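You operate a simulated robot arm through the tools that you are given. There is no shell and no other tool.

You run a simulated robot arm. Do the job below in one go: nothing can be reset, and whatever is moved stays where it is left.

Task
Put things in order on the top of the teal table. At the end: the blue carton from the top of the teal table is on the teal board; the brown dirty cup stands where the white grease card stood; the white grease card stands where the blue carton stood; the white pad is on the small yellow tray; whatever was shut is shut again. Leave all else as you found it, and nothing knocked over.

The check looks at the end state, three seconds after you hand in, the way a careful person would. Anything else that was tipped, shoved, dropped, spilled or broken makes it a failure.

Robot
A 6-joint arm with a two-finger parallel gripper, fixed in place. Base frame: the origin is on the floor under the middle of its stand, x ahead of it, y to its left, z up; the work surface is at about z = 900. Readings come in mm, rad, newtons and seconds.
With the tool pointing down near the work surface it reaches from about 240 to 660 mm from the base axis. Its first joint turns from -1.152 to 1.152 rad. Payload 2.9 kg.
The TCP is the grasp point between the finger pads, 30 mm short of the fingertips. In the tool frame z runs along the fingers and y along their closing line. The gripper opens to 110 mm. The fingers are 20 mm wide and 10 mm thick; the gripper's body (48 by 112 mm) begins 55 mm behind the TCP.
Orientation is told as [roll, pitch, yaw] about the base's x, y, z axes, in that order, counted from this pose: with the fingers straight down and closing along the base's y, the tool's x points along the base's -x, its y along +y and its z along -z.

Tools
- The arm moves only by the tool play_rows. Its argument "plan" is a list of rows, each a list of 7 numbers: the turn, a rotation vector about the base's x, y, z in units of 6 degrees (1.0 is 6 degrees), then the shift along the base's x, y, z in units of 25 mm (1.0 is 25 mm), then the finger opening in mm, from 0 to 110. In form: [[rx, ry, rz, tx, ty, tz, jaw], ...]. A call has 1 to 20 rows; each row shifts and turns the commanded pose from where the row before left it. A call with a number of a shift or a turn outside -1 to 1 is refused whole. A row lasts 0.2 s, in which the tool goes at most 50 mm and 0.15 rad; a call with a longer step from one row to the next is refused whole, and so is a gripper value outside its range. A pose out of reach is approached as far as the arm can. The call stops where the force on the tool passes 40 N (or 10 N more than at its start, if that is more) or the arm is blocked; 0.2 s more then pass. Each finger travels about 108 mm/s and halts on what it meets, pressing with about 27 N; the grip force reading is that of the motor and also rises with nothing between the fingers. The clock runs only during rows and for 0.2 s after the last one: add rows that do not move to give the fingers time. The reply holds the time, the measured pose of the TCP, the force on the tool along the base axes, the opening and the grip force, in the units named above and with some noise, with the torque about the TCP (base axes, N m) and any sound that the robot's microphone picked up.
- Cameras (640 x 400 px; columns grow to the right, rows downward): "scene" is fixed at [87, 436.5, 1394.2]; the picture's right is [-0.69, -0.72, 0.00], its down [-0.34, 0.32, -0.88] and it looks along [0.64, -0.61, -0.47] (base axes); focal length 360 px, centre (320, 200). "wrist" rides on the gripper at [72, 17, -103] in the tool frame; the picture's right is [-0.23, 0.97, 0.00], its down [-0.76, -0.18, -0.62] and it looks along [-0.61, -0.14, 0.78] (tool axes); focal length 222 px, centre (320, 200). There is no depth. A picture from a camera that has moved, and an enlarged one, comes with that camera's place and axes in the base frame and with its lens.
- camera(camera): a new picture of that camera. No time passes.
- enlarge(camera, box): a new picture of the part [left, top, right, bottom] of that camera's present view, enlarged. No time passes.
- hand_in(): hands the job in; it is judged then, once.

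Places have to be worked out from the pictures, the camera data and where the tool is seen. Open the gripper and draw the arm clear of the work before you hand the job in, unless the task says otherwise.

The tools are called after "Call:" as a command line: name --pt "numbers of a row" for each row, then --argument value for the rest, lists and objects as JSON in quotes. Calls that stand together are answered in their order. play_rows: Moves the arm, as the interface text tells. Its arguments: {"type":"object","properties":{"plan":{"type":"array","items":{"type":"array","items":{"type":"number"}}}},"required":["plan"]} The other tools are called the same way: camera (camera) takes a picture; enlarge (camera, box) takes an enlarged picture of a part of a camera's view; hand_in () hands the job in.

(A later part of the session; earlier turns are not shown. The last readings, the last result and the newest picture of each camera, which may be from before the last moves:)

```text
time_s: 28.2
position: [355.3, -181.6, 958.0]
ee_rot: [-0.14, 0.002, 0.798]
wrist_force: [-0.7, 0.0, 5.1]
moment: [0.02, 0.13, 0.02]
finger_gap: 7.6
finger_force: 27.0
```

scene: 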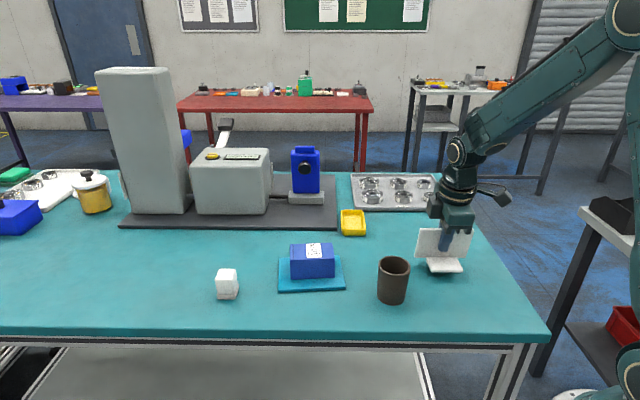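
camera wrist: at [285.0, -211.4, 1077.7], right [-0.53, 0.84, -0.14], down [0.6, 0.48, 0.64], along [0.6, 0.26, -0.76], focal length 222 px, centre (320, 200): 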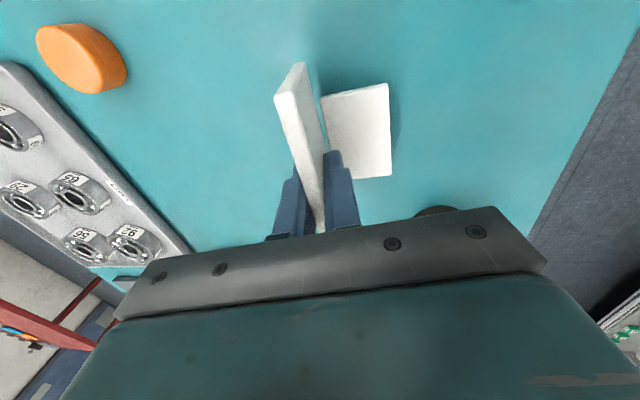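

Contact at 5 N. I open the jaws to free the plate and then withdraw along the plate's lean.

Call:
play_rows --pt "0 0 0 0 0 0 10" --pt "0 0 0 0 0 0 20" --pt "0 0 0 0 0 0 40" --pt "0 0 0 0 0 0 60" --pt "0 0 0 0 0 0 60"

Call:
camera --camera "wrist"

Call:
enlarge --camera "scene" --box '[374, 200, 502, 300]'

```text
time_s: 29.4
position: [356.0, -181.2, 957.0]
ee_rot: [-0.139, 0.002, 0.796]
wrist_force: [-0.1, 0.2, -0.9]
moment: [0.01, 0.07, 0.01]
finger_gap: 59.8
finger_force: 0.1
```

```text
taken
camera wrist: at [283.8, -210.9, 1057.5], right [-0.53, 0.84, -0.14], down [0.6, 0.48, 0.64], along [0.6, 0.26, -0.76], focal length 222 px, centre (320, 200)
```

wrist: 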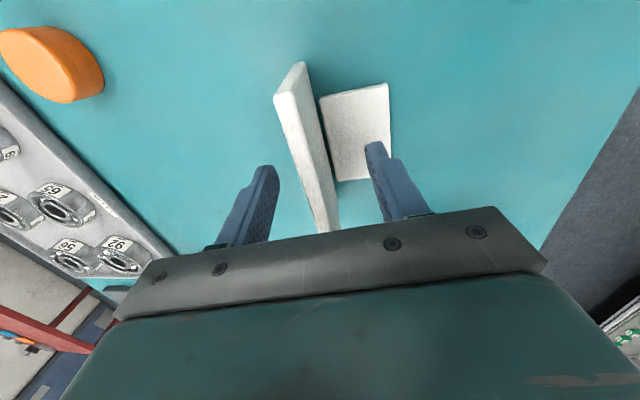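

```text
4.00 times, centred on (438, 250) of scene
camera zoom: at [87.0, 436.5, 1394.2], right [-0.69, -0.72, 0.0], down [-0.34, 0.32, -0.88], along [0.64, -0.61, -0.47], focal length 1441 px, centre (-152, 0)
```

zoom: 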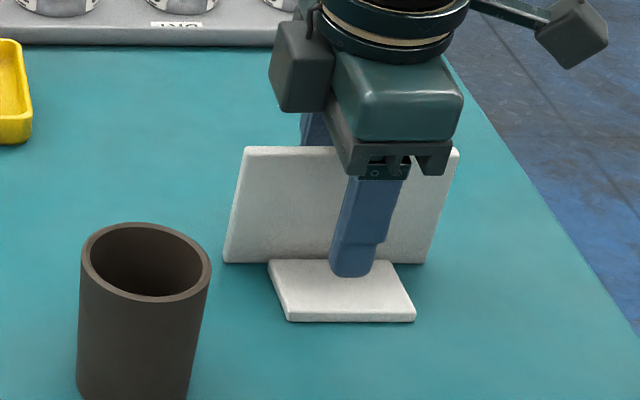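

The card stands freely and level. I withdraw along its lean, straighten the tool, and move to above the cup.

Call:
play_rows --pt "0 0 0 -0.05 0.05 0.5 60" --pt "0 0 0 -0.1 0.1 0.99 60" --pt "0 0 0 -0.1 0.1 0.99 60" --pt "0 0 0 -0.1 0.1 0.99 60" --pt "0 0 0 -0.05 0.05 0.5 60" --pt "0.314 0.314 0 0.15 0.83 0.2 80" --pt "0.314 0.314 0 0.15 0.83 0.2 100" --pt "0.314 0.314 0 0.15 0.83 0.2 110" --pt "0 0 0 0.15 0.83 0.2 110" --pt "0 0 0 0.15 0.83 0.2 110" --pt "0 0 0 0.15 0.83 0 110" --pt "0 0 0 0.15 0.83 0 110" --pt "0 0 0 0 0 0 110"

Call:
camera --camera "wrist"

Call:
camera --camera "scene"

```text
time_s: 32.2
position: [374.8, -26.5, 1083.1]
ee_rot: [-0.001, -0.001, 0.797]
wrist_force: [-0.3, -0.1, -0.5]
moment: [0.02, -0.03, 0.02]
finger_gap: 109.8
finger_force: 0.1
```

```text
taken
camera wrist: at [312.2, -65.7, 1185.4], right [-0.54, 0.84, 0.0], down [0.66, 0.42, 0.62], along [0.53, 0.34, -0.78], focal length 222 px, centre (320, 200)
```

wrist: 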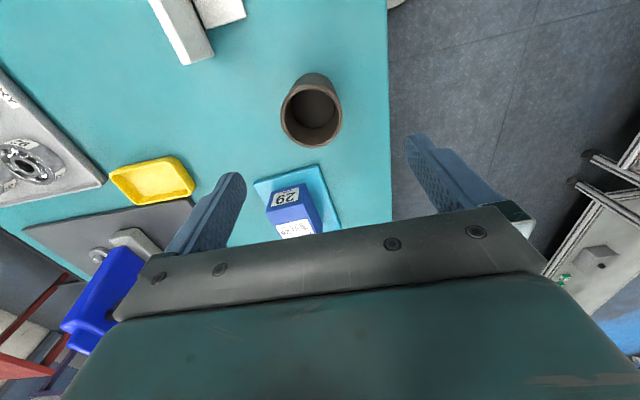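

```text
taken
```

scene: 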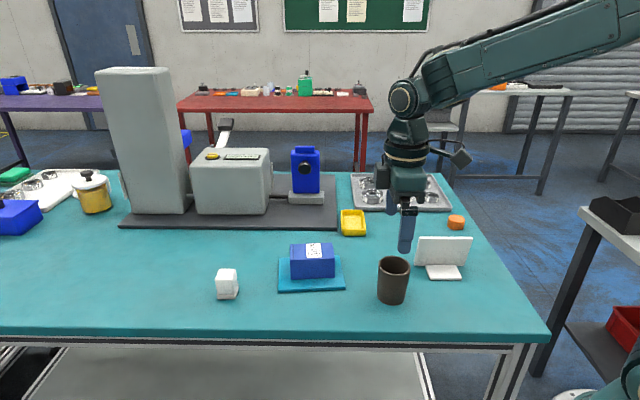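

Call:
enlarge --camera "wrist" --box '[232, 60, 392, 160]'

Call:
enlarge --camera "scene" --box '[340, 230, 468, 310]'

```text
4.00 times, centred on (312, 110) of wrist
camera zoom: at [312.2, -65.7, 1185.4], right [-0.54, 0.84, 0.0], down [0.66, 0.42, 0.62], along [0.53, 0.34, -0.78], focal length 888 px, centre (352, 560)
```

zoom: 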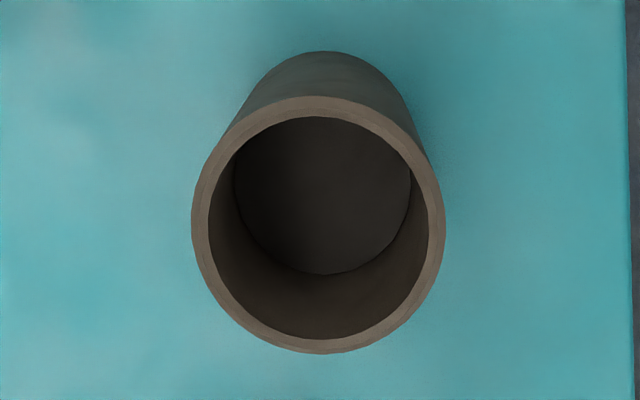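

```text
5.00 times, centred on (404, 270) of scene
camera zoom: at [87.0, 436.5, 1394.2], right [-0.69, -0.72, 0.0], down [-0.34, 0.32, -0.88], along [0.64, -0.61, -0.47], focal length 1801 px, centre (-100, -150)
```

zoom: 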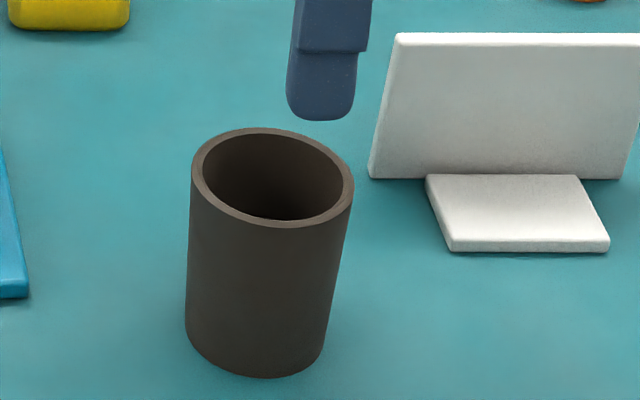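

Cup refined to (377.5,-33), ~60 mm wide and ~70 mm tall, empty. I shift slightly to centre on it and descend with the jaws wide.

Call:
play_rows --pt "0 0 0 0.11 -0.27 0 110" --pt "0 0 0 0 0 -0.9 110" --pt "0 0 0 0 0 -1 110" --pt "0 0 0 0 0 -1 110" --pt "0 0 0 0 0 -1 110" --pt "0 0 0 0 0 -1 110" --pt "0 0 0 0 0 -0.8 110" --pt "0 0 0 0 0 0 110"

Call:
camera --camera "wrist"

Call:
enlarge --camera "scene" --box '[330, 210, 490, 310]'

```text
time_s: 34.0
position: [374.8, -31.3, 939.5]
ee_rot: [-0.001, 0.0, 0.797]
wrist_force: [0.4, -0.3, -1.1]
moment: [0.01, -0.01, 0.05]
finger_gap: 110.0
finger_force: 0.1
```

```text
taken
camera wrist: at [312.4, -70.8, 1041.4], right [-0.54, 0.84, 0.0], down [0.66, 0.42, 0.62], along [0.53, 0.34, -0.78], focal length 222 px, centre (320, 200)
```

wrist: 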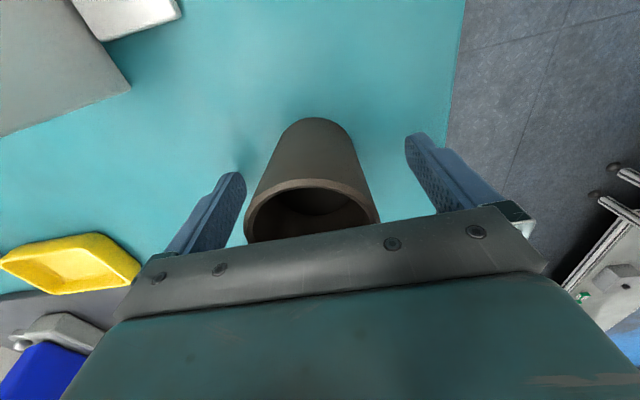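

```text
4.00 times, centred on (410, 260) of scene
camera zoom: at [87.0, 436.5, 1394.2], right [-0.69, -0.72, 0.0], down [-0.34, 0.32, -0.88], along [0.64, -0.61, -0.47], focal length 1441 px, centre (-40, -40)
```

zoom: 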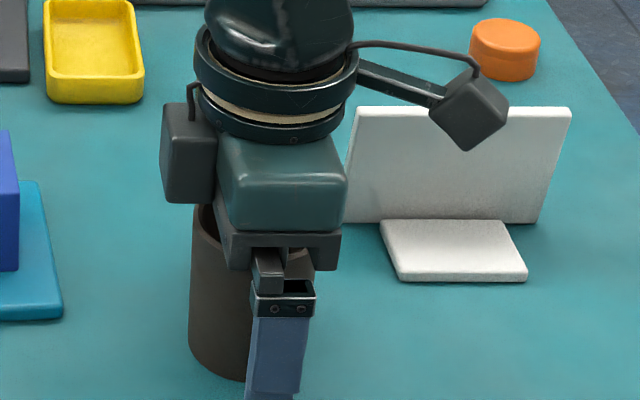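

Call:
enlarge --camera "wrist" --box '[200, 100, 440, 250]'

```text
2.67 times, centred on (320, 175) of wrist
camera zoom: at [312.4, -70.8, 1041.4], right [-0.54, 0.84, 0.0], down [0.66, 0.42, 0.62], along [0.53, 0.34, -0.78], focal length 592 px, centre (320, 267)
```

zoom: 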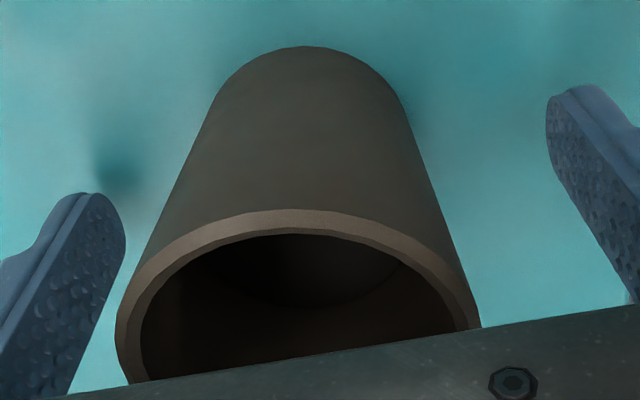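

The cup is centred between the jaws to within ~2 mm. I close slowly on it.

Call:
play_rows --pt "0 0 0 0 0 0 90" --pt "0 0 0 0 0 0 75" --pt "0 0 0 0 0 0 66" --pt "0 0 0 0 0 0 60" --pt "0 0 0 0 0 0 54" --pt "0 0 0 0 0 0 48" --pt "0 0 0 0 0 0 44" --pt "0 0 0 0 0 0 44"

Call:
enlarge --camera "scene" --box '[330, 210, 490, 310]'

Call:
enlarge --camera "wrist" --box '[200, 100, 440, 250]'

```text
time_s: 35.8
position: [375.2, -32.0, 939.2]
ee_rot: [0.001, 0.001, 0.797]
wrist_force: [1.2, -0.4, 2.2]
moment: [0.04, 0.06, 0.02]
finger_gap: 56.0
finger_force: 26.5
```

```text
4.00 times, centred on (410, 260) of scene
camera zoom: at [87.0, 436.5, 1394.2], right [-0.69, -0.72, 0.0], down [-0.34, 0.32, -0.88], along [0.64, -0.61, -0.47], focal length 1441 px, centre (-40, -40)
```

zoom: 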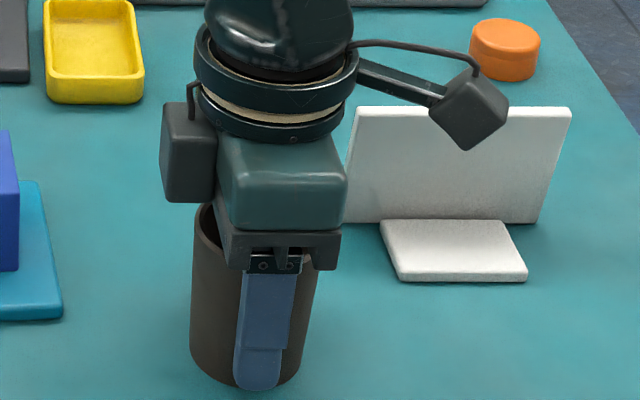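

```text
2.67 times, centred on (320, 175) of wrist
camera zoom: at [312.5, -70.8, 1041.7], right [-0.54, 0.84, 0.0], down [0.66, 0.42, 0.62], along [0.53, 0.34, -0.78], focal length 592 px, centre (320, 267)
```

zoom: 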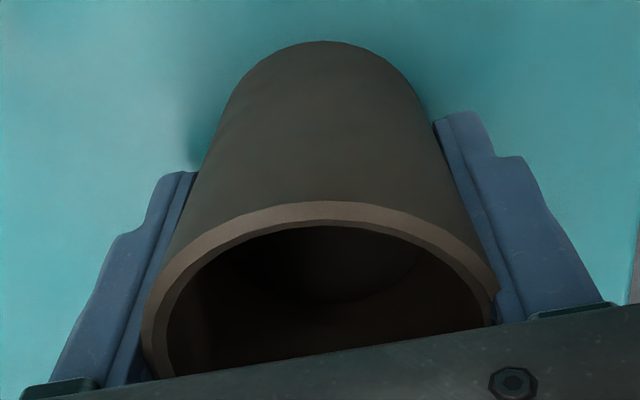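

Gripped at 56 mm; the cup is upright between the pads. I lift it well above the card's height and carry it to the card's old place (≈500,-278).

Call:
play_rows --pt "0 0 0 0 0 0.3 44" --pt "0 0 0 0 0 0.7 44" --pt "0 0 0 0 0 1 44" --pt "0 0 0 0 0 1 44" --pt "0 0 0 0 0 1 44" --pt "0 0 0 0 0 0.8 44" --pt "0 0 0 0.2 -0.39 0 44" --pt "0 0 0 0.44 -0.87 0 44" --pt "0 0 0 0.44 -0.87 0 44" --pt "0 0 0 0.44 -0.87 0 44" --pt "0 0 0 0.44 -0.87 0 44" --pt "0 0 0 0.44 -0.87 0 44" --pt "0 0 0 0.44 -0.87 0 44" --pt "0 0 0 0.44 -0.87 0 44" --pt "0 0 0 0.44 -0.87 0 44" --pt "0 0 0 0.44 -0.87 0 44" --pt "0 0 0 0.44 -0.87 0 44" --pt "0 0 0 0.4 -0.77 0 44" --pt "0 0 0 0 0 0 44"

Call:
camera --camera "wrist"

Call:
camera --camera "scene"

```text
time_s: 39.8
position: [499.3, -277.3, 1059.3]
ee_rot: [0.0, 0.0, 0.796]
wrist_force: [0.0, 1.0, -1.4]
moment: [0.01, 0.01, 0.01]
finger_gap: 56.0
finger_force: 27.5
```

```text
taken
camera wrist: at [437.6, -317.3, 1162.3], right [-0.54, 0.84, 0.0], down [0.66, 0.42, 0.62], along [0.52, 0.34, -0.78], focal length 222 px, centre (320, 200)
```

wrist: 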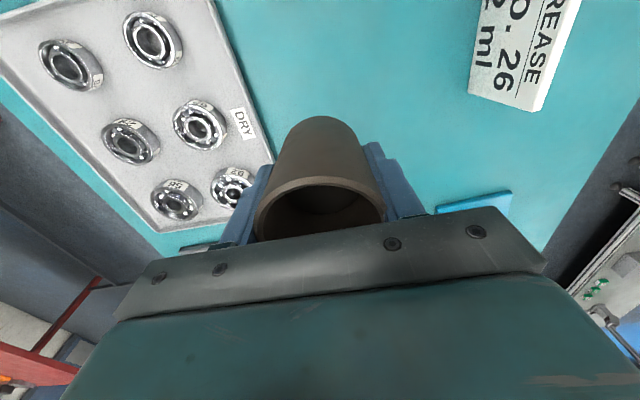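

```text
taken
```

scene: 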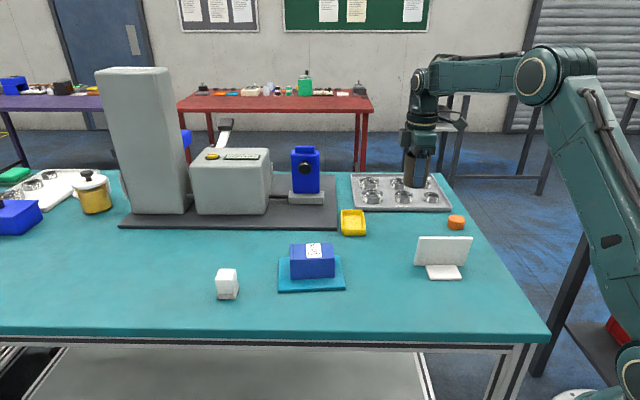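

The cup hangs straight above the card's old spot at (500,-278), clear of the bearing tray. I lower it to just above the table.

Call:
play_rows --pt "0 0 0 0 0 -0.6 44" --pt "0 0 0 0 0 -1 44" --pt "0 0 0 0 0 -1 44" --pt "0 0 0 0 0 -1 44" --pt "0 0 0 0 0 -0.6 44" --pt "0 0 0 0 0 -0.35 44" --pt "0 0 0 0 0 0 44"

Call:
enlarge --camera "scene" --box '[350, 140, 478, 240]'

Call:
camera --camera "wrist"

```text
time_s: 41.4
position: [500.8, -279.3, 945.9]
ee_rot: [0.0, 0.0, 0.797]
wrist_force: [-0.1, 0.4, -1.7]
moment: [-0.01, 0.02, 0.01]
finger_gap: 55.8
finger_force: 27.3
```

```text
4.00 times, centred on (414, 190) of scene
camera zoom: at [87.1, 436.5, 1394.2], right [-0.69, -0.72, 0.0], down [-0.34, 0.32, -0.88], along [0.64, -0.61, -0.47], focal length 1441 px, centre (-56, 240)
```

zoom: 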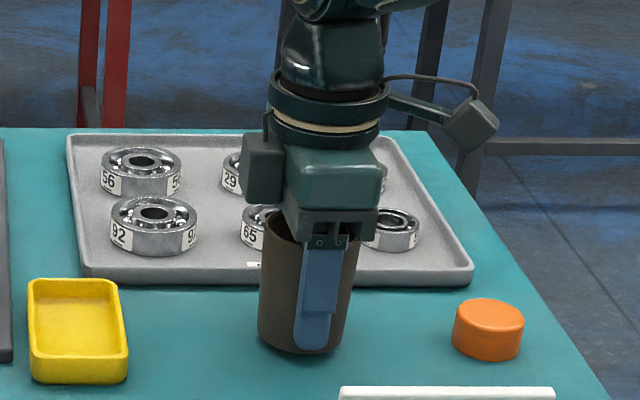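

```text
taken
camera wrist: at [439.3, -319.2, 1049.8], right [-0.54, 0.84, 0.0], down [0.66, 0.42, 0.62], along [0.53, 0.34, -0.78], focal length 222 px, centre (320, 200)
```

wrist: 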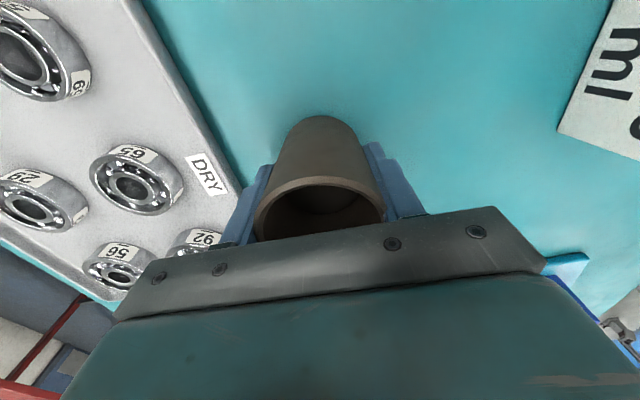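

Call:
play_rows --pt "0 0 0 0 0 -0.1 44" --pt "0 0 0 0 0 -0.08 44" --pt "0 0 0 0 0 0 44"

```text
time_s: 42.2
position: [500.6, -278.2, 940.3]
ee_rot: [0.0, 0.0, 0.797]
wrist_force: [0.8, -0.8, -1.0]
moment: [-0.04, 0.03, 0.0]
finger_gap: 56.0
finger_force: 27.3
```

The cup is about a millimetre up; I ease it down the last bit.

Call:
play_rows --pt "0 0 0 0 0 -0.05 44" --pt "0 0 0 0 0 0 44"

```text
time_s: 42.8
position: [501.0, -279.8, 940.8]
ee_rot: [0.0, -0.001, 0.797]
wrist_force: [0.1, -0.5, -1.5]
moment: [0.01, 0.0, -0.03]
finger_gap: 55.9
finger_force: 26.8
```

Call:
play_rows --pt "0 0 0 0 0 -0.05 44" --pt "0 0 0 0 0 0 44"

```text
time_s: 43.4
position: [500.1, -280.1, 939.2]
ee_rot: [-0.001, 0.0, 0.798]
wrist_force: [1.5, -1.8, 4.3]
moment: [-0.01, 0.09, 0.0]
finger_gap: 56.3
finger_force: 27.2
```

Contact felt (4 N). I open the jaws moderately, keeping clear of the bearing tray, and check.

Call:
play_rows --pt "0 0 0 0 0 0 54" --pt "0 0 0 0 0 0 62" --pt "0 0 0 0 0 0 72" --pt "0 0 0 0 0 0 82" --pt "0 0 0 0 0 0 82"

Call:
enlarge --camera "scene" --box '[350, 140, 478, 240]'

Call:
camera --camera "wrist"

```text
time_s: 44.6
position: [500.0, -278.5, 938.2]
ee_rot: [0.0, 0.0, 0.798]
wrist_force: [-0.1, -0.3, 1.0]
moment: [0.01, -0.01, -0.01]
finger_gap: 82.2
finger_force: 0.0
```

```text
4.00 times, centred on (414, 190) of scene
camera zoom: at [87.0, 436.5, 1394.2], right [-0.69, -0.72, 0.0], down [-0.34, 0.32, -0.88], along [0.64, -0.61, -0.47], focal length 1441 px, centre (-56, 240)
```

zoom: 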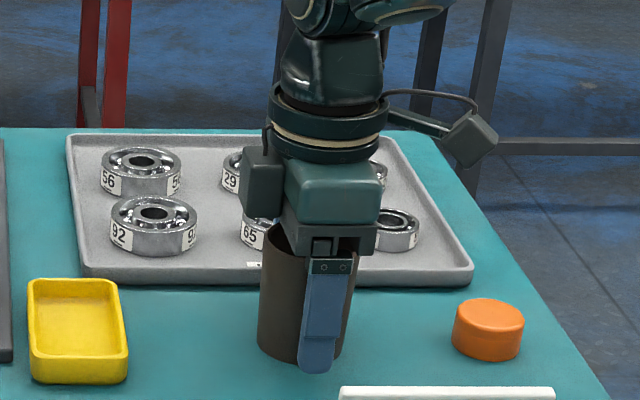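

```text
taken
camera wrist: at [437.9, -318.5, 1041.2], right [-0.54, 0.84, 0.0], down [0.66, 0.42, 0.62], along [0.53, 0.34, -0.78], focal length 222 px, centre (320, 200)
```

wrist: 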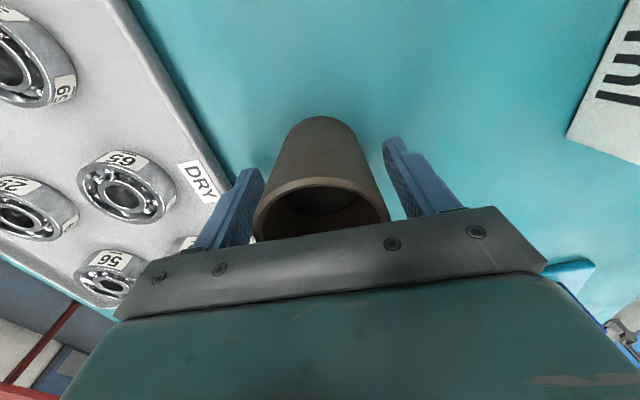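

The cup stands upright, free of the fingers. I rise straight up well above its rim and start across toward the pad.

Call:
play_rows --pt "0 0 0 0 0 0.5 82" --pt "0 0 0 0 0 1 82" --pt "0 0 0 0 0 1 82" --pt "0 0 0 0 0 1 82" --pt "0 0 0 0 0 1 82" --pt "0 0 0 0 0 0.7 82" --pt "0 0 0 0.1 1 0 82" --pt "0 0 0 0.1 1 0 82" --pt "0 0 0 0.1 1 0 82" --pt "0 0 0 0.1 1 0 82" --pt "0 0 0 0.1 1 0 82" --pt "0 0 0 0.1 1 0 82" --pt "0 0 0 0.1 1 0 82" --pt "0 0 0 0.1 1 0 82"

Call:
camera --camera "scene"

Call:
camera --camera "wrist"

```text
time_s: 47.6
position: [522.9, -79.1, 1068.7]
ee_rot: [0.0, 0.001, 0.798]
wrist_force: [0.0, 0.4, 0.1]
moment: [-0.02, 0.03, 0.03]
finger_gap: 81.9
finger_force: 0.1
```

```text
taken
```

scene: 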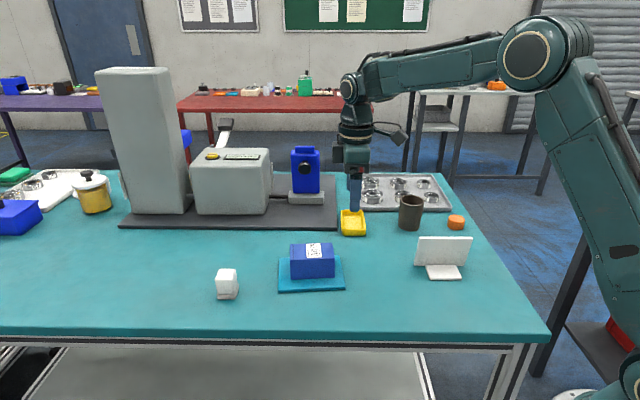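

```text
taken
camera wrist: at [459.5, -118.3, 1172.2], right [-0.54, 0.84, 0.0], down [0.66, 0.42, 0.62], along [0.53, 0.34, -0.78], focal length 222 px, centre (320, 200)
```

wrist: 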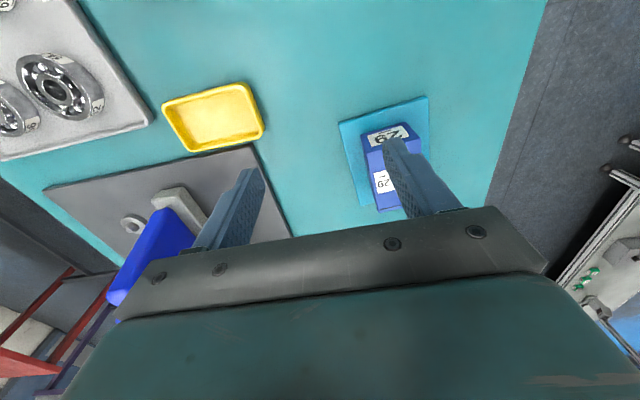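

The cup, card and carton all look right. From here the tray is in clear view, so I enlarge it to fix its position.

Call:
enlarge --camera "wrist" --box '[132, 65, 292, 165]'

Call:
enlarge --camera "scene" --box '[320, 195, 400, 245]'

```text
4.00 times, centred on (212, 115) of wrist
camera zoom: at [459.5, -118.3, 1172.2], right [-0.54, 0.84, 0.0], down [0.66, 0.42, 0.62], along [0.53, 0.34, -0.78], focal length 888 px, centre (752, 540)
```

zoom: 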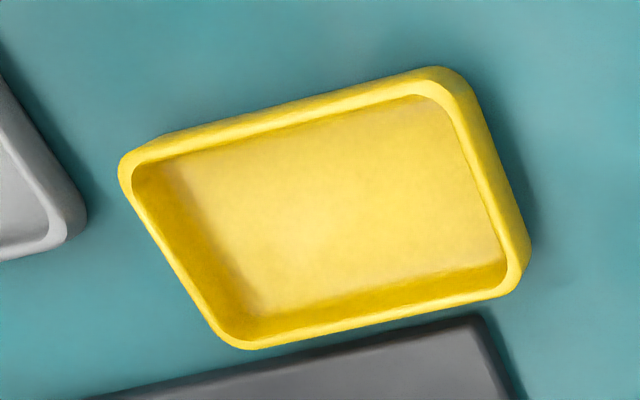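

```text
8.00 times, centred on (360, 220) of scene
camera zoom: at [87.0, 436.5, 1394.1], right [-0.69, -0.72, 0.0], down [-0.34, 0.32, -0.88], along [0.64, -0.61, -0.47], focal length 2881 px, centre (0, 40)
```

zoom: 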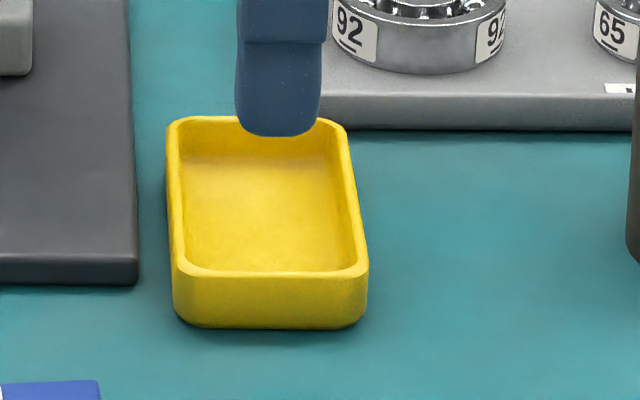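

Tray rim centre ≈ (600,-171), long axis at −45°, inside roughly 85×45 mm — the ~36 mm pad fits. I go on to above the pad at (605,192).

Call:
play_rows --pt "0 0 0 0.25 0.98 0 90" --pt "0 0 0 0.25 0.98 0 90" --pt "0 0 0 0.25 0.98 0 90" --pt "0 0 0 0.25 0.98 0 90" --pt "0 0 0 0.25 0.98 0 90" --pt "0 0 0 0.25 0.98 0 90" --pt "0 0 0 0.25 0.98 -0.2 90" --pt "0 0 0 0.25 0.98 -0.2 90" --pt "0 0 0 0.25 0.98 -0.2 90" --pt "0 0 0 0.25 0.98 -0.2 90" --pt "0 0 0 0.25 0.98 -0.2 90" --pt "0 0 0 0 0 0 90"

Call:
camera --camera "scene"

Call:
camera --camera "wrist"

```text
time_s: 50.2
position: [588.9, 188.6, 1044.1]
ee_rot: [0.0, -0.001, 0.798]
wrist_force: [0.3, 0.2, 0.7]
moment: [0.03, 0.0, 0.02]
finger_gap: 90.1
finger_force: 0.0
```

```text
taken
```

scene: 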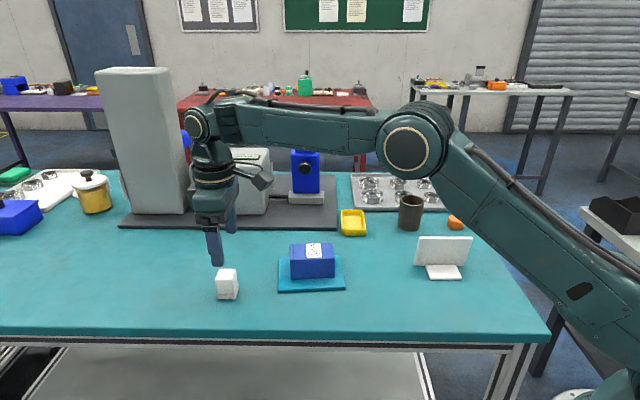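

```text
taken
camera wrist: at [526.5, 149.2, 1147.1], right [-0.54, 0.84, 0.0], down [0.66, 0.42, 0.62], along [0.53, 0.34, -0.78], focal length 222 px, centre (320, 200)
```

wrist: 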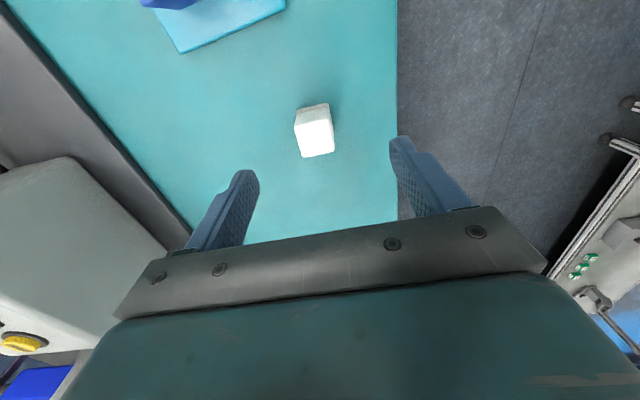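

Call:
enlarge --camera "wrist" --box '[266, 90, 362, 170]'

Call:
enlarge --camera "scene" --box '[187, 250, 267, 310]'

```text
5.00 times, centred on (314, 130) of wrist
camera zoom: at [526.5, 149.2, 1147.1], right [-0.54, 0.84, 0.0], down [0.66, 0.42, 0.62], along [0.53, 0.34, -0.78], focal length 1111 px, centre (350, 550)
```

zoom: 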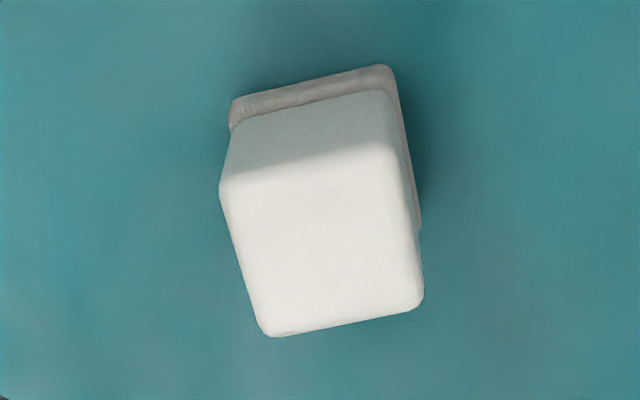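

```text
6.67 times, centred on (227, 280) of scene
camera zoom: at [87.0, 436.5, 1394.2], right [-0.69, -0.72, 0.0], down [-0.34, 0.32, -0.88], along [0.64, -0.61, -0.47], focal length 2401 px, centre (940, -333)
```

zoom: 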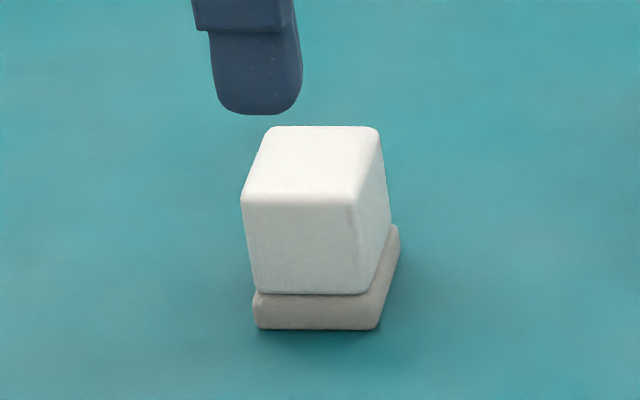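

The pad is a 33 mm white block on a slightly wider base, centred at about (603,193), edges at 45°. I centre over it and descend so the tips end just above its base, gripping only the block.

Call:
play_rows --pt "0 0 -0.1 0.56 0.17 0 80" --pt "0 0 0 0 0 -0.9 80" --pt "0 0 0 0 0 -1 80" --pt "0 0 0 0 0 -1 80" --pt "0 0 0 0 0 -0.7 80" --pt "0 0 0 0 0 -0.32 80" --pt "0 0 0 0 0 0 80"

Call:
camera --camera "wrist"

Call:
enlarge --camera "scene" --box '[163, 220, 291, 310]'

```text
time_s: 51.8
position: [603.0, 193.0, 945.7]
ee_rot: [-0.002, 0.0, 0.788]
wrist_force: [0.4, -0.7, 0.4]
moment: [-0.03, 0.01, -0.01]
finger_gap: 80.0
finger_force: 0.1
```

```text
taken
camera wrist: at [539.3, 153.8, 1048.8], right [-0.53, 0.85, 0.0], down [0.66, 0.41, 0.62], along [0.53, 0.33, -0.78], focal length 222 px, centre (320, 200)
```

wrist: 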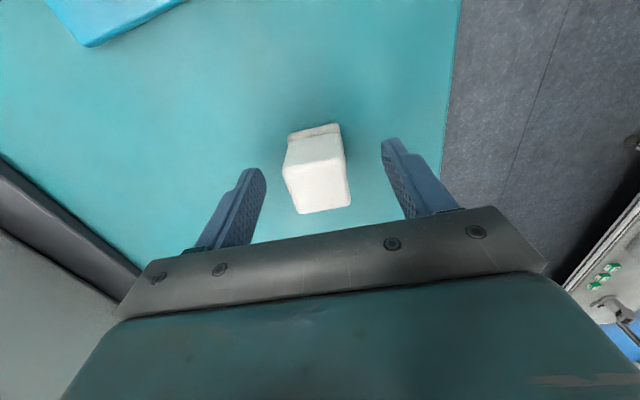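

```text
4.44 times, centred on (227, 265) of scene
camera zoom: at [87.0, 436.5, 1394.2], right [-0.69, -0.72, 0.0], down [-0.34, 0.32, -0.88], along [0.64, -0.61, -0.47], focal length 1601 px, centre (733, -89)
```

zoom: 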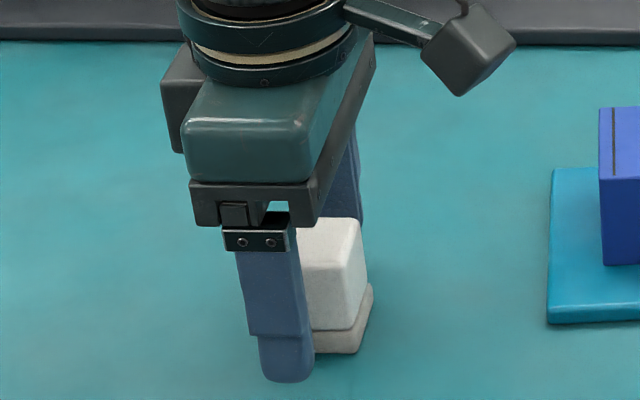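

Call:
enlarge --camera "wrist" --box '[230, 110, 422, 230]'

```text
3.33 times, centred on (326, 170) of wrist
camera zoom: at [539.3, 153.8, 1048.8], right [-0.53, 0.85, 0.0], down [0.66, 0.41, 0.62], along [0.53, 0.33, -0.78], focal length 740 px, centre (300, 300)
```

zoom: 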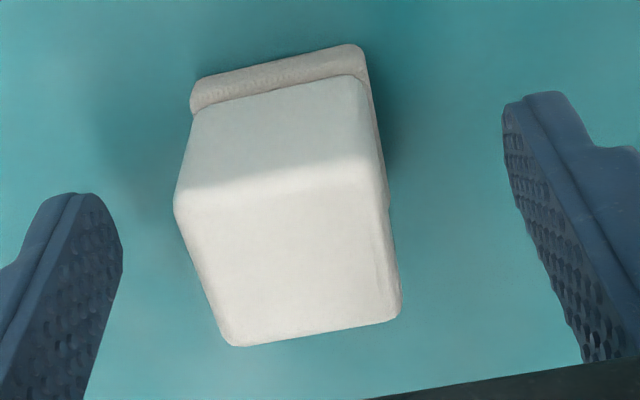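

The wrist view shows the block centred in the jaws and square to them. I close on it.

Call:
play_rows --pt "0 0 0 0 0 0 62" --pt "0 0 0 0 0 0 48" --pt "0 0 0 0 0 0 38" --pt "0 0 0 0 0 0 30" --pt "0 0 0 0 0 0 24" --pt "0 0 0 0 0 0 24"

Call:
enlarge --camera "wrist" --box '[230, 110, 422, 230]'

```text
time_s: 53.2
position: [601.2, 192.4, 946.6]
ee_rot: [0.0, 0.0, 0.789]
wrist_force: [0.0, 0.2, 0.9]
moment: [0.05, 0.01, -0.03]
finger_gap: 33.5
finger_force: 27.1
```

```text
3.33 times, centred on (326, 170) of wrist
camera zoom: at [539.3, 153.9, 1049.0], right [-0.53, 0.85, 0.0], down [0.66, 0.41, 0.62], along [0.53, 0.33, -0.78], focal length 740 px, centre (300, 300)
```

zoom: 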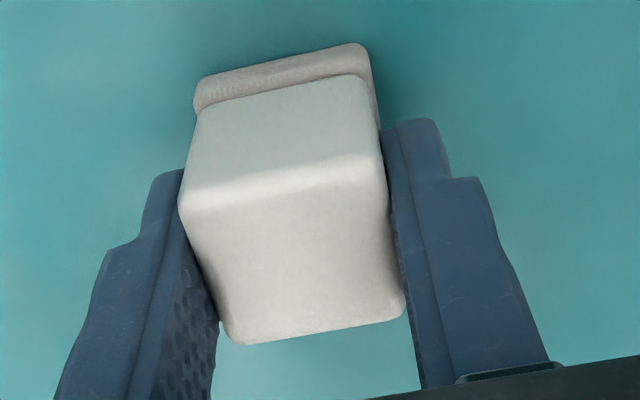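

Gripped at 33.5 mm. I lift gently and check that the base comes along with the block.

Call:
play_rows --pt "0 0 0 0 0 0.2 24" --pt "0 0 0 0 0 0.5 24" --pt "0 0 0 0 0 0.6 24" --pt "0 0 0 0 0 0 24"

Call:
enlarge --camera "wrist" --box '[230, 110, 422, 230]'

Call:
enlarge --camera "scene" --box '[163, 220, 291, 310]'

```text
time_s: 54.2
position: [602.1, 193.9, 979.0]
ee_rot: [-0.001, 0.002, 0.788]
wrist_force: [0.2, 0.8, -1.1]
moment: [-0.05, 0.04, -0.01]
finger_gap: 33.1
finger_force: 26.9
```

```text
3.33 times, centred on (326, 170) of wrist
camera zoom: at [539.9, 155.0, 1081.8], right [-0.53, 0.85, 0.0], down [0.66, 0.41, 0.62], along [0.53, 0.33, -0.78], focal length 740 px, centre (300, 300)
```

zoom: 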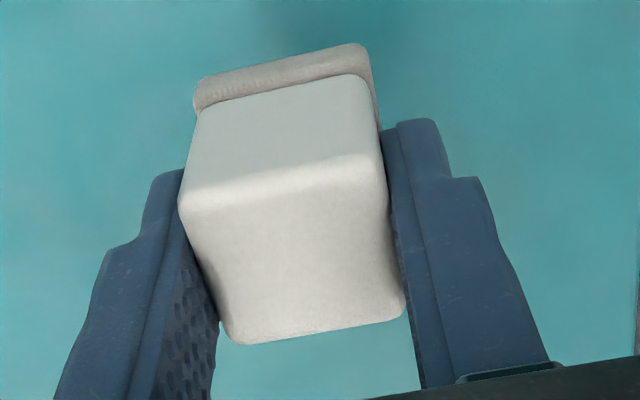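

```text
4.44 times, centred on (227, 265) of scene
camera zoom: at [87.0, 436.5, 1394.2], right [-0.69, -0.72, 0.0], down [-0.34, 0.32, -0.88], along [0.64, -0.61, -0.47], focal length 1601 px, centre (733, -89)
```

zoom: 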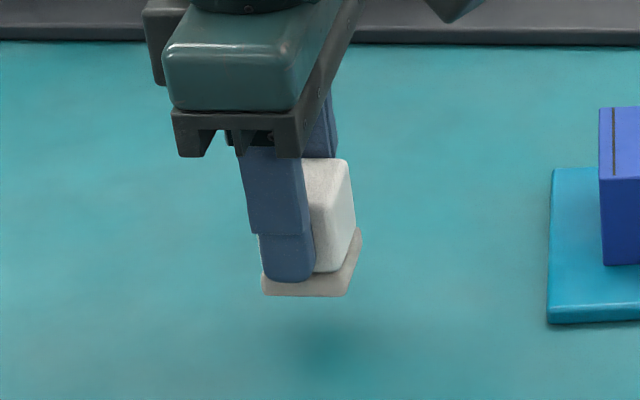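

The base comes with it — one object. I raise it, then carry it across at a height clear of the carton to above the tray.

Call:
play_rows --pt "0 0 0 0 0 0.8 24" --pt "0 0 0 0 0 1 24" --pt "0 0 0 0 0 1 24" --pt "0 0 0 0 0 0.5 24" --pt "0 0 0 -0.01 -0.5 0 24" --pt "0 0 0 -0.01 -1 0 24" --pt "0 0 0 -0.01 -1 0 24" --pt "0 0 0 -0.01 -1 0 24" --pt "0 0 0 -0.01 -1 0 24" --pt "0 0 0 -0.01 -1 0 24" --pt "0 0 0 -0.01 -1 0 24" --pt "0 0 0 -0.01 -1 0 24" --pt "0 0 0 -0.01 -1 0 24" --pt "0 0 0 -0.01 -1 0 24" --pt "0 0 0 -0.01 -1 0 24" --pt "0 0 0 -0.01 -1 0 24" --pt "0 0 0 0 0 0 24"

Call:
camera --camera "scene"

Call:
camera --camera "wrist"

```text
time_s: 57.8
position: [599.3, -97.5, 1059.4]
ee_rot: [-0.001, 0.002, 0.786]
wrist_force: [-0.6, -0.6, -0.2]
moment: [0.0, 0.0, -0.01]
finger_gap: 33.3
finger_force: 27.1
```

```text
taken
```

scene: 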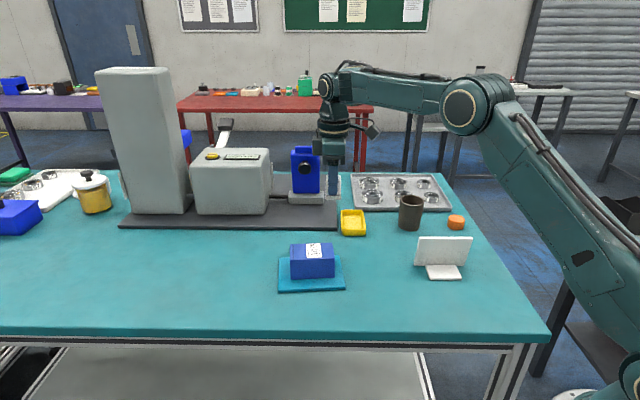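

```text
taken
camera wrist: at [535.9, -135.9, 1162.0], right [-0.53, 0.85, 0.0], down [0.66, 0.41, 0.62], along [0.53, 0.33, -0.78], focal length 222 px, centre (320, 200)
```

wrist: 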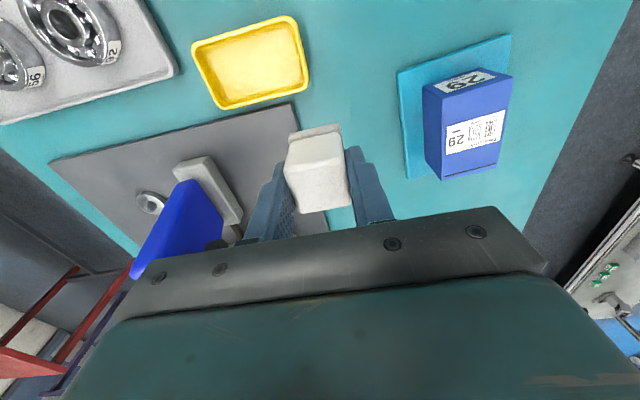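

Call:
enlarge --camera "wrist" --box '[172, 5, 332, 115]'

```text
3.64 times, centred on (252, 60) of wrist
camera zoom: at [535.9, -135.9, 1162.0], right [-0.53, 0.85, 0.0], down [0.66, 0.41, 0.62], along [0.53, 0.33, -0.78], focal length 808 px, centre (567, 709)
```

zoom: 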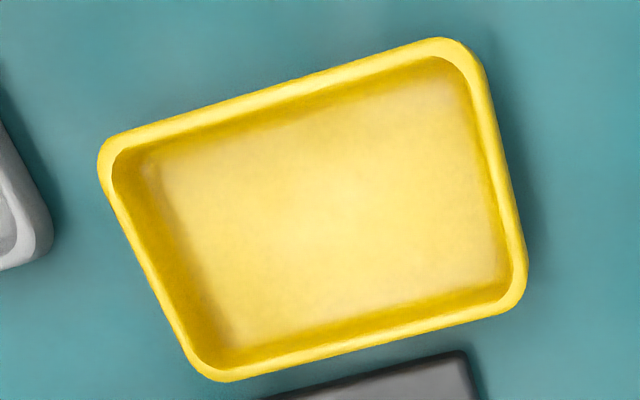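

Tray centre refined to (599.5,-172), yaw 45°. I move over it and lower until the pad's bottom is just above the rim for a check.

Call:
play_rows --pt "0 0 0 0.01 -0.6 0 24" --pt "0 0 0 0.01 -0.9 0 24" --pt "0 0 0 0 -0.9 0 24" --pt "0 0 0 0 -0.59 0 24" --pt "0 0 0 0 0 -0.8 24" --pt "0 0 0 0 0 -1 24" --pt "0 0 0 0 0 -0.9 24" --pt "0 0 0 0 0 -0.7 24" --pt "0 0 0 0 0 -0.2 24" --pt "0 0 0 0 0 0 24"

Call:
enlarge --camera "scene" --box '[310, 170, 406, 245]'

Call:
camera --camera "wrist"

```text
time_s: 60.0
position: [600.2, -165.6, 970.7]
ee_rot: [0.001, 0.001, 0.788]
wrist_force: [-0.1, 0.9, -0.3]
moment: [0.0, 0.01, 0.01]
finger_gap: 33.0
finger_force: 26.6
```

```text
5.33 times, centred on (358, 208) of scene
camera zoom: at [87.0, 436.5, 1394.2], right [-0.69, -0.72, 0.0], down [-0.34, 0.32, -0.88], along [0.64, -0.61, -0.47], focal length 1921 px, centre (117, 160)
```

zoom: 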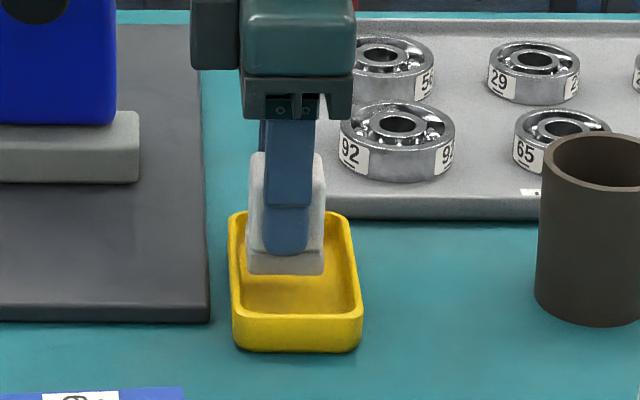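

```text
taken
camera wrist: at [537.8, -205.6, 1074.1], right [-0.53, 0.85, 0.0], down [0.66, 0.41, 0.62], along [0.53, 0.33, -0.78], focal length 222 px, centre (320, 200)
```

wrist: 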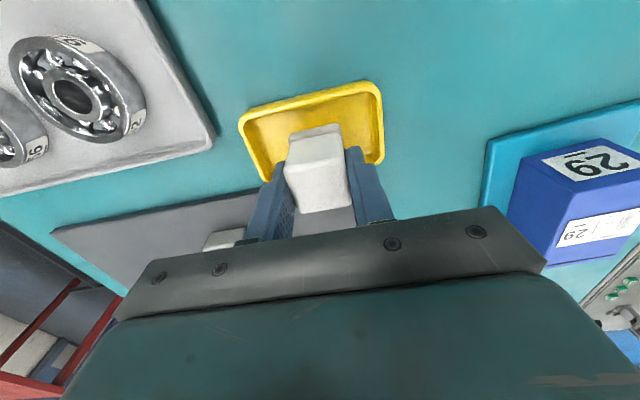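

Call:
enlarge --camera "wrist" --box '[220, 70, 412, 190]'

```text
3.33 times, centred on (316, 130) of wrist
camera zoom: at [537.8, -205.6, 1074.1], right [-0.53, 0.85, 0.0], down [0.66, 0.41, 0.62], along [0.53, 0.33, -0.78], focal length 740 px, centre (333, 433)
```

zoom: 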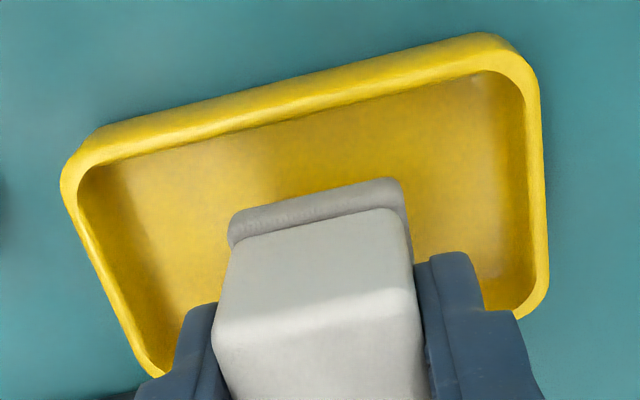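

The pad needs ~6 mm more toward −y to be centred in the tray. I correct that and lower to just above the tray floor.

Call:
play_rows --pt "0 0 0 -0.07 -0.23 0 24" --pt "0 0 0 0 0 0 24"

Call:
enlarge --camera "wrist" --box '[220, 70, 412, 190]'

Call:
enlarge --camera "scene" --box '[310, 170, 406, 245]'

```text
time_s: 60.6
position: [599.1, -173.5, 971.8]
ee_rot: [-0.001, 0.0, 0.785]
wrist_force: [-0.2, -0.4, 0.2]
moment: [0.0, -0.01, 0.01]
finger_gap: 33.3
finger_force: 27.5
```

```text
3.33 times, centred on (316, 130) of wrist
camera zoom: at [536.6, -212.2, 1074.3], right [-0.53, 0.85, 0.0], down [0.66, 0.41, 0.62], along [0.53, 0.33, -0.78], focal length 740 px, centre (333, 433)
```

zoom: 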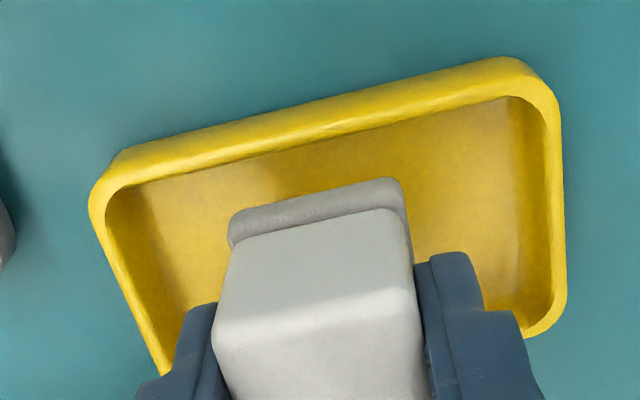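

```text
5.33 times, centred on (358, 208) of scene
camera zoom: at [87.0, 436.5, 1394.2], right [-0.69, -0.72, 0.0], down [-0.34, 0.32, -0.88], along [0.64, -0.61, -0.47], focal length 1921 px, centre (117, 160)
```

zoom: 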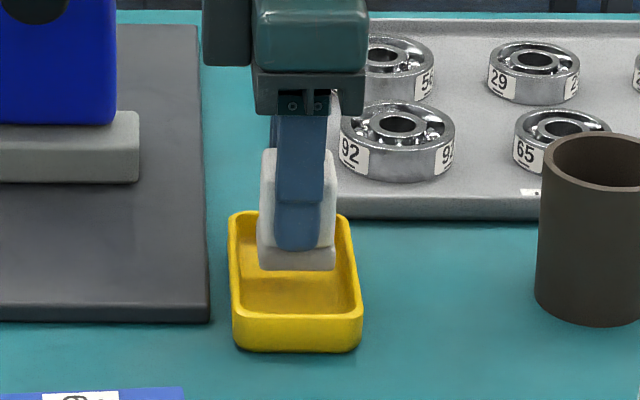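

Now the pad is centred within ~2 mm. I lower it into the tray in gentle steps.

Call:
play_rows --pt "0 0 0 0 0 -0.4 24" --pt "0 0 0 0 0 -0.2 24" --pt "0 0 0 0 0 0 24"

Call:
enlarge --camera "scene" --box '[310, 170, 406, 245]'

```text
time_s: 61.4
position: [598.0, -173.8, 956.3]
ee_rot: [0.0, -0.001, 0.786]
wrist_force: [0.6, 0.8, -0.2]
moment: [0.03, -0.01, 0.02]
finger_gap: 33.1
finger_force: 28.0
```

```text
5.33 times, centred on (358, 208) of scene
camera zoom: at [87.0, 436.5, 1394.2], right [-0.69, -0.72, 0.0], down [-0.34, 0.32, -0.88], along [0.64, -0.61, -0.47], focal length 1921 px, centre (117, 160)
```

zoom: 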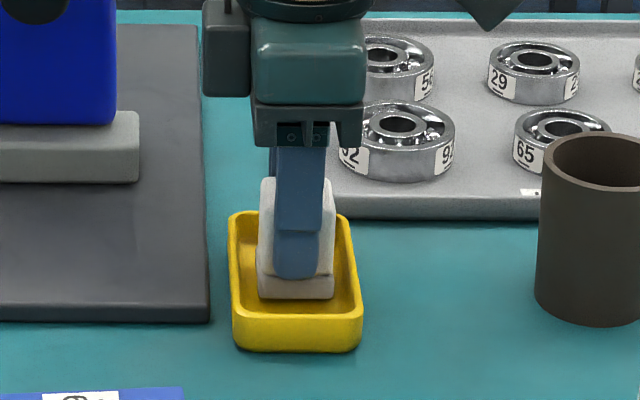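

Call:
play_rows --pt "0 0 0 0 0 -0.08 24" --pt "0 0 0 0 0 -0.06 24" --pt "0 0 0 0 0 0 24"

```text
time_s: 62.2
position: [599.3, -174.4, 951.0]
ee_rot: [0.001, 0.0, 0.786]
wrist_force: [-0.5, 0.1, -0.4]
moment: [-0.02, 0.0, -0.02]
finger_gap: 33.0
finger_force: 27.0
```

No contact yet; I keep easing down by about a millimetre at a time.

Call:
play_rows --pt "0 0 0 0 0 -0.05 24" --pt "0 0 0 0 0 0 24"

```text
time_s: 62.8
position: [598.7, -174.1, 950.9]
ee_rot: [0.001, 0.0, 0.787]
wrist_force: [-0.7, -0.9, 2.2]
moment: [0.01, 0.02, 0.01]
finger_gap: 33.4
finger_force: 27.4
```

Call:
play_rows --pt "0 0 0 0 0 -0.03 24" --pt "0 0 0 0 0 0 24"

Call:
enlarge --camera "scene" --box '[310, 170, 406, 245]'

Call:
enlarge --camera "wrist" --box '[220, 70, 412, 190]'

```text
time_s: 63.4
position: [599.3, -173.3, 950.7]
ee_rot: [-0.002, 0.0, 0.787]
wrist_force: [-0.9, -0.5, 9.4]
moment: [-0.01, 0.07, 0.01]
finger_gap: 33.2
finger_force: 27.5
```

```text
5.33 times, centred on (358, 208) of scene
camera zoom: at [86.8, 436.5, 1394.2], right [-0.69, -0.72, 0.0], down [-0.34, 0.32, -0.88], along [0.64, -0.61, -0.47], focal length 1921 px, centre (117, 160)
```

zoom: 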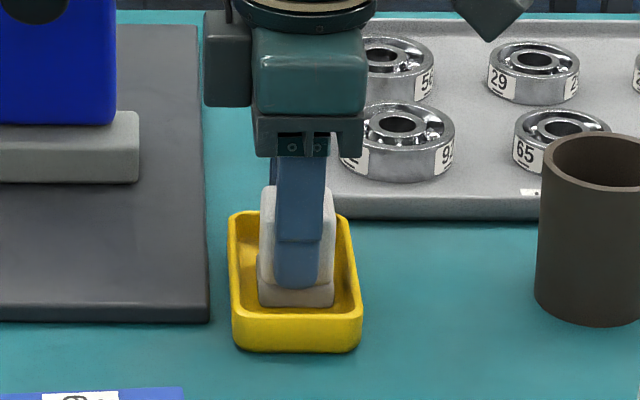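

```text
3.33 times, centred on (316, 130) of wrist
camera zoom: at [536.0, -212.8, 1053.7], right [-0.53, 0.85, 0.0], down [0.66, 0.41, 0.62], along [0.53, 0.33, -0.78], focal length 740 px, centre (333, 433)
```

zoom: 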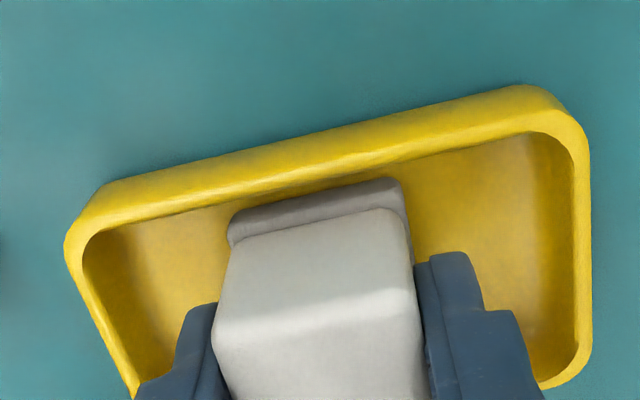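

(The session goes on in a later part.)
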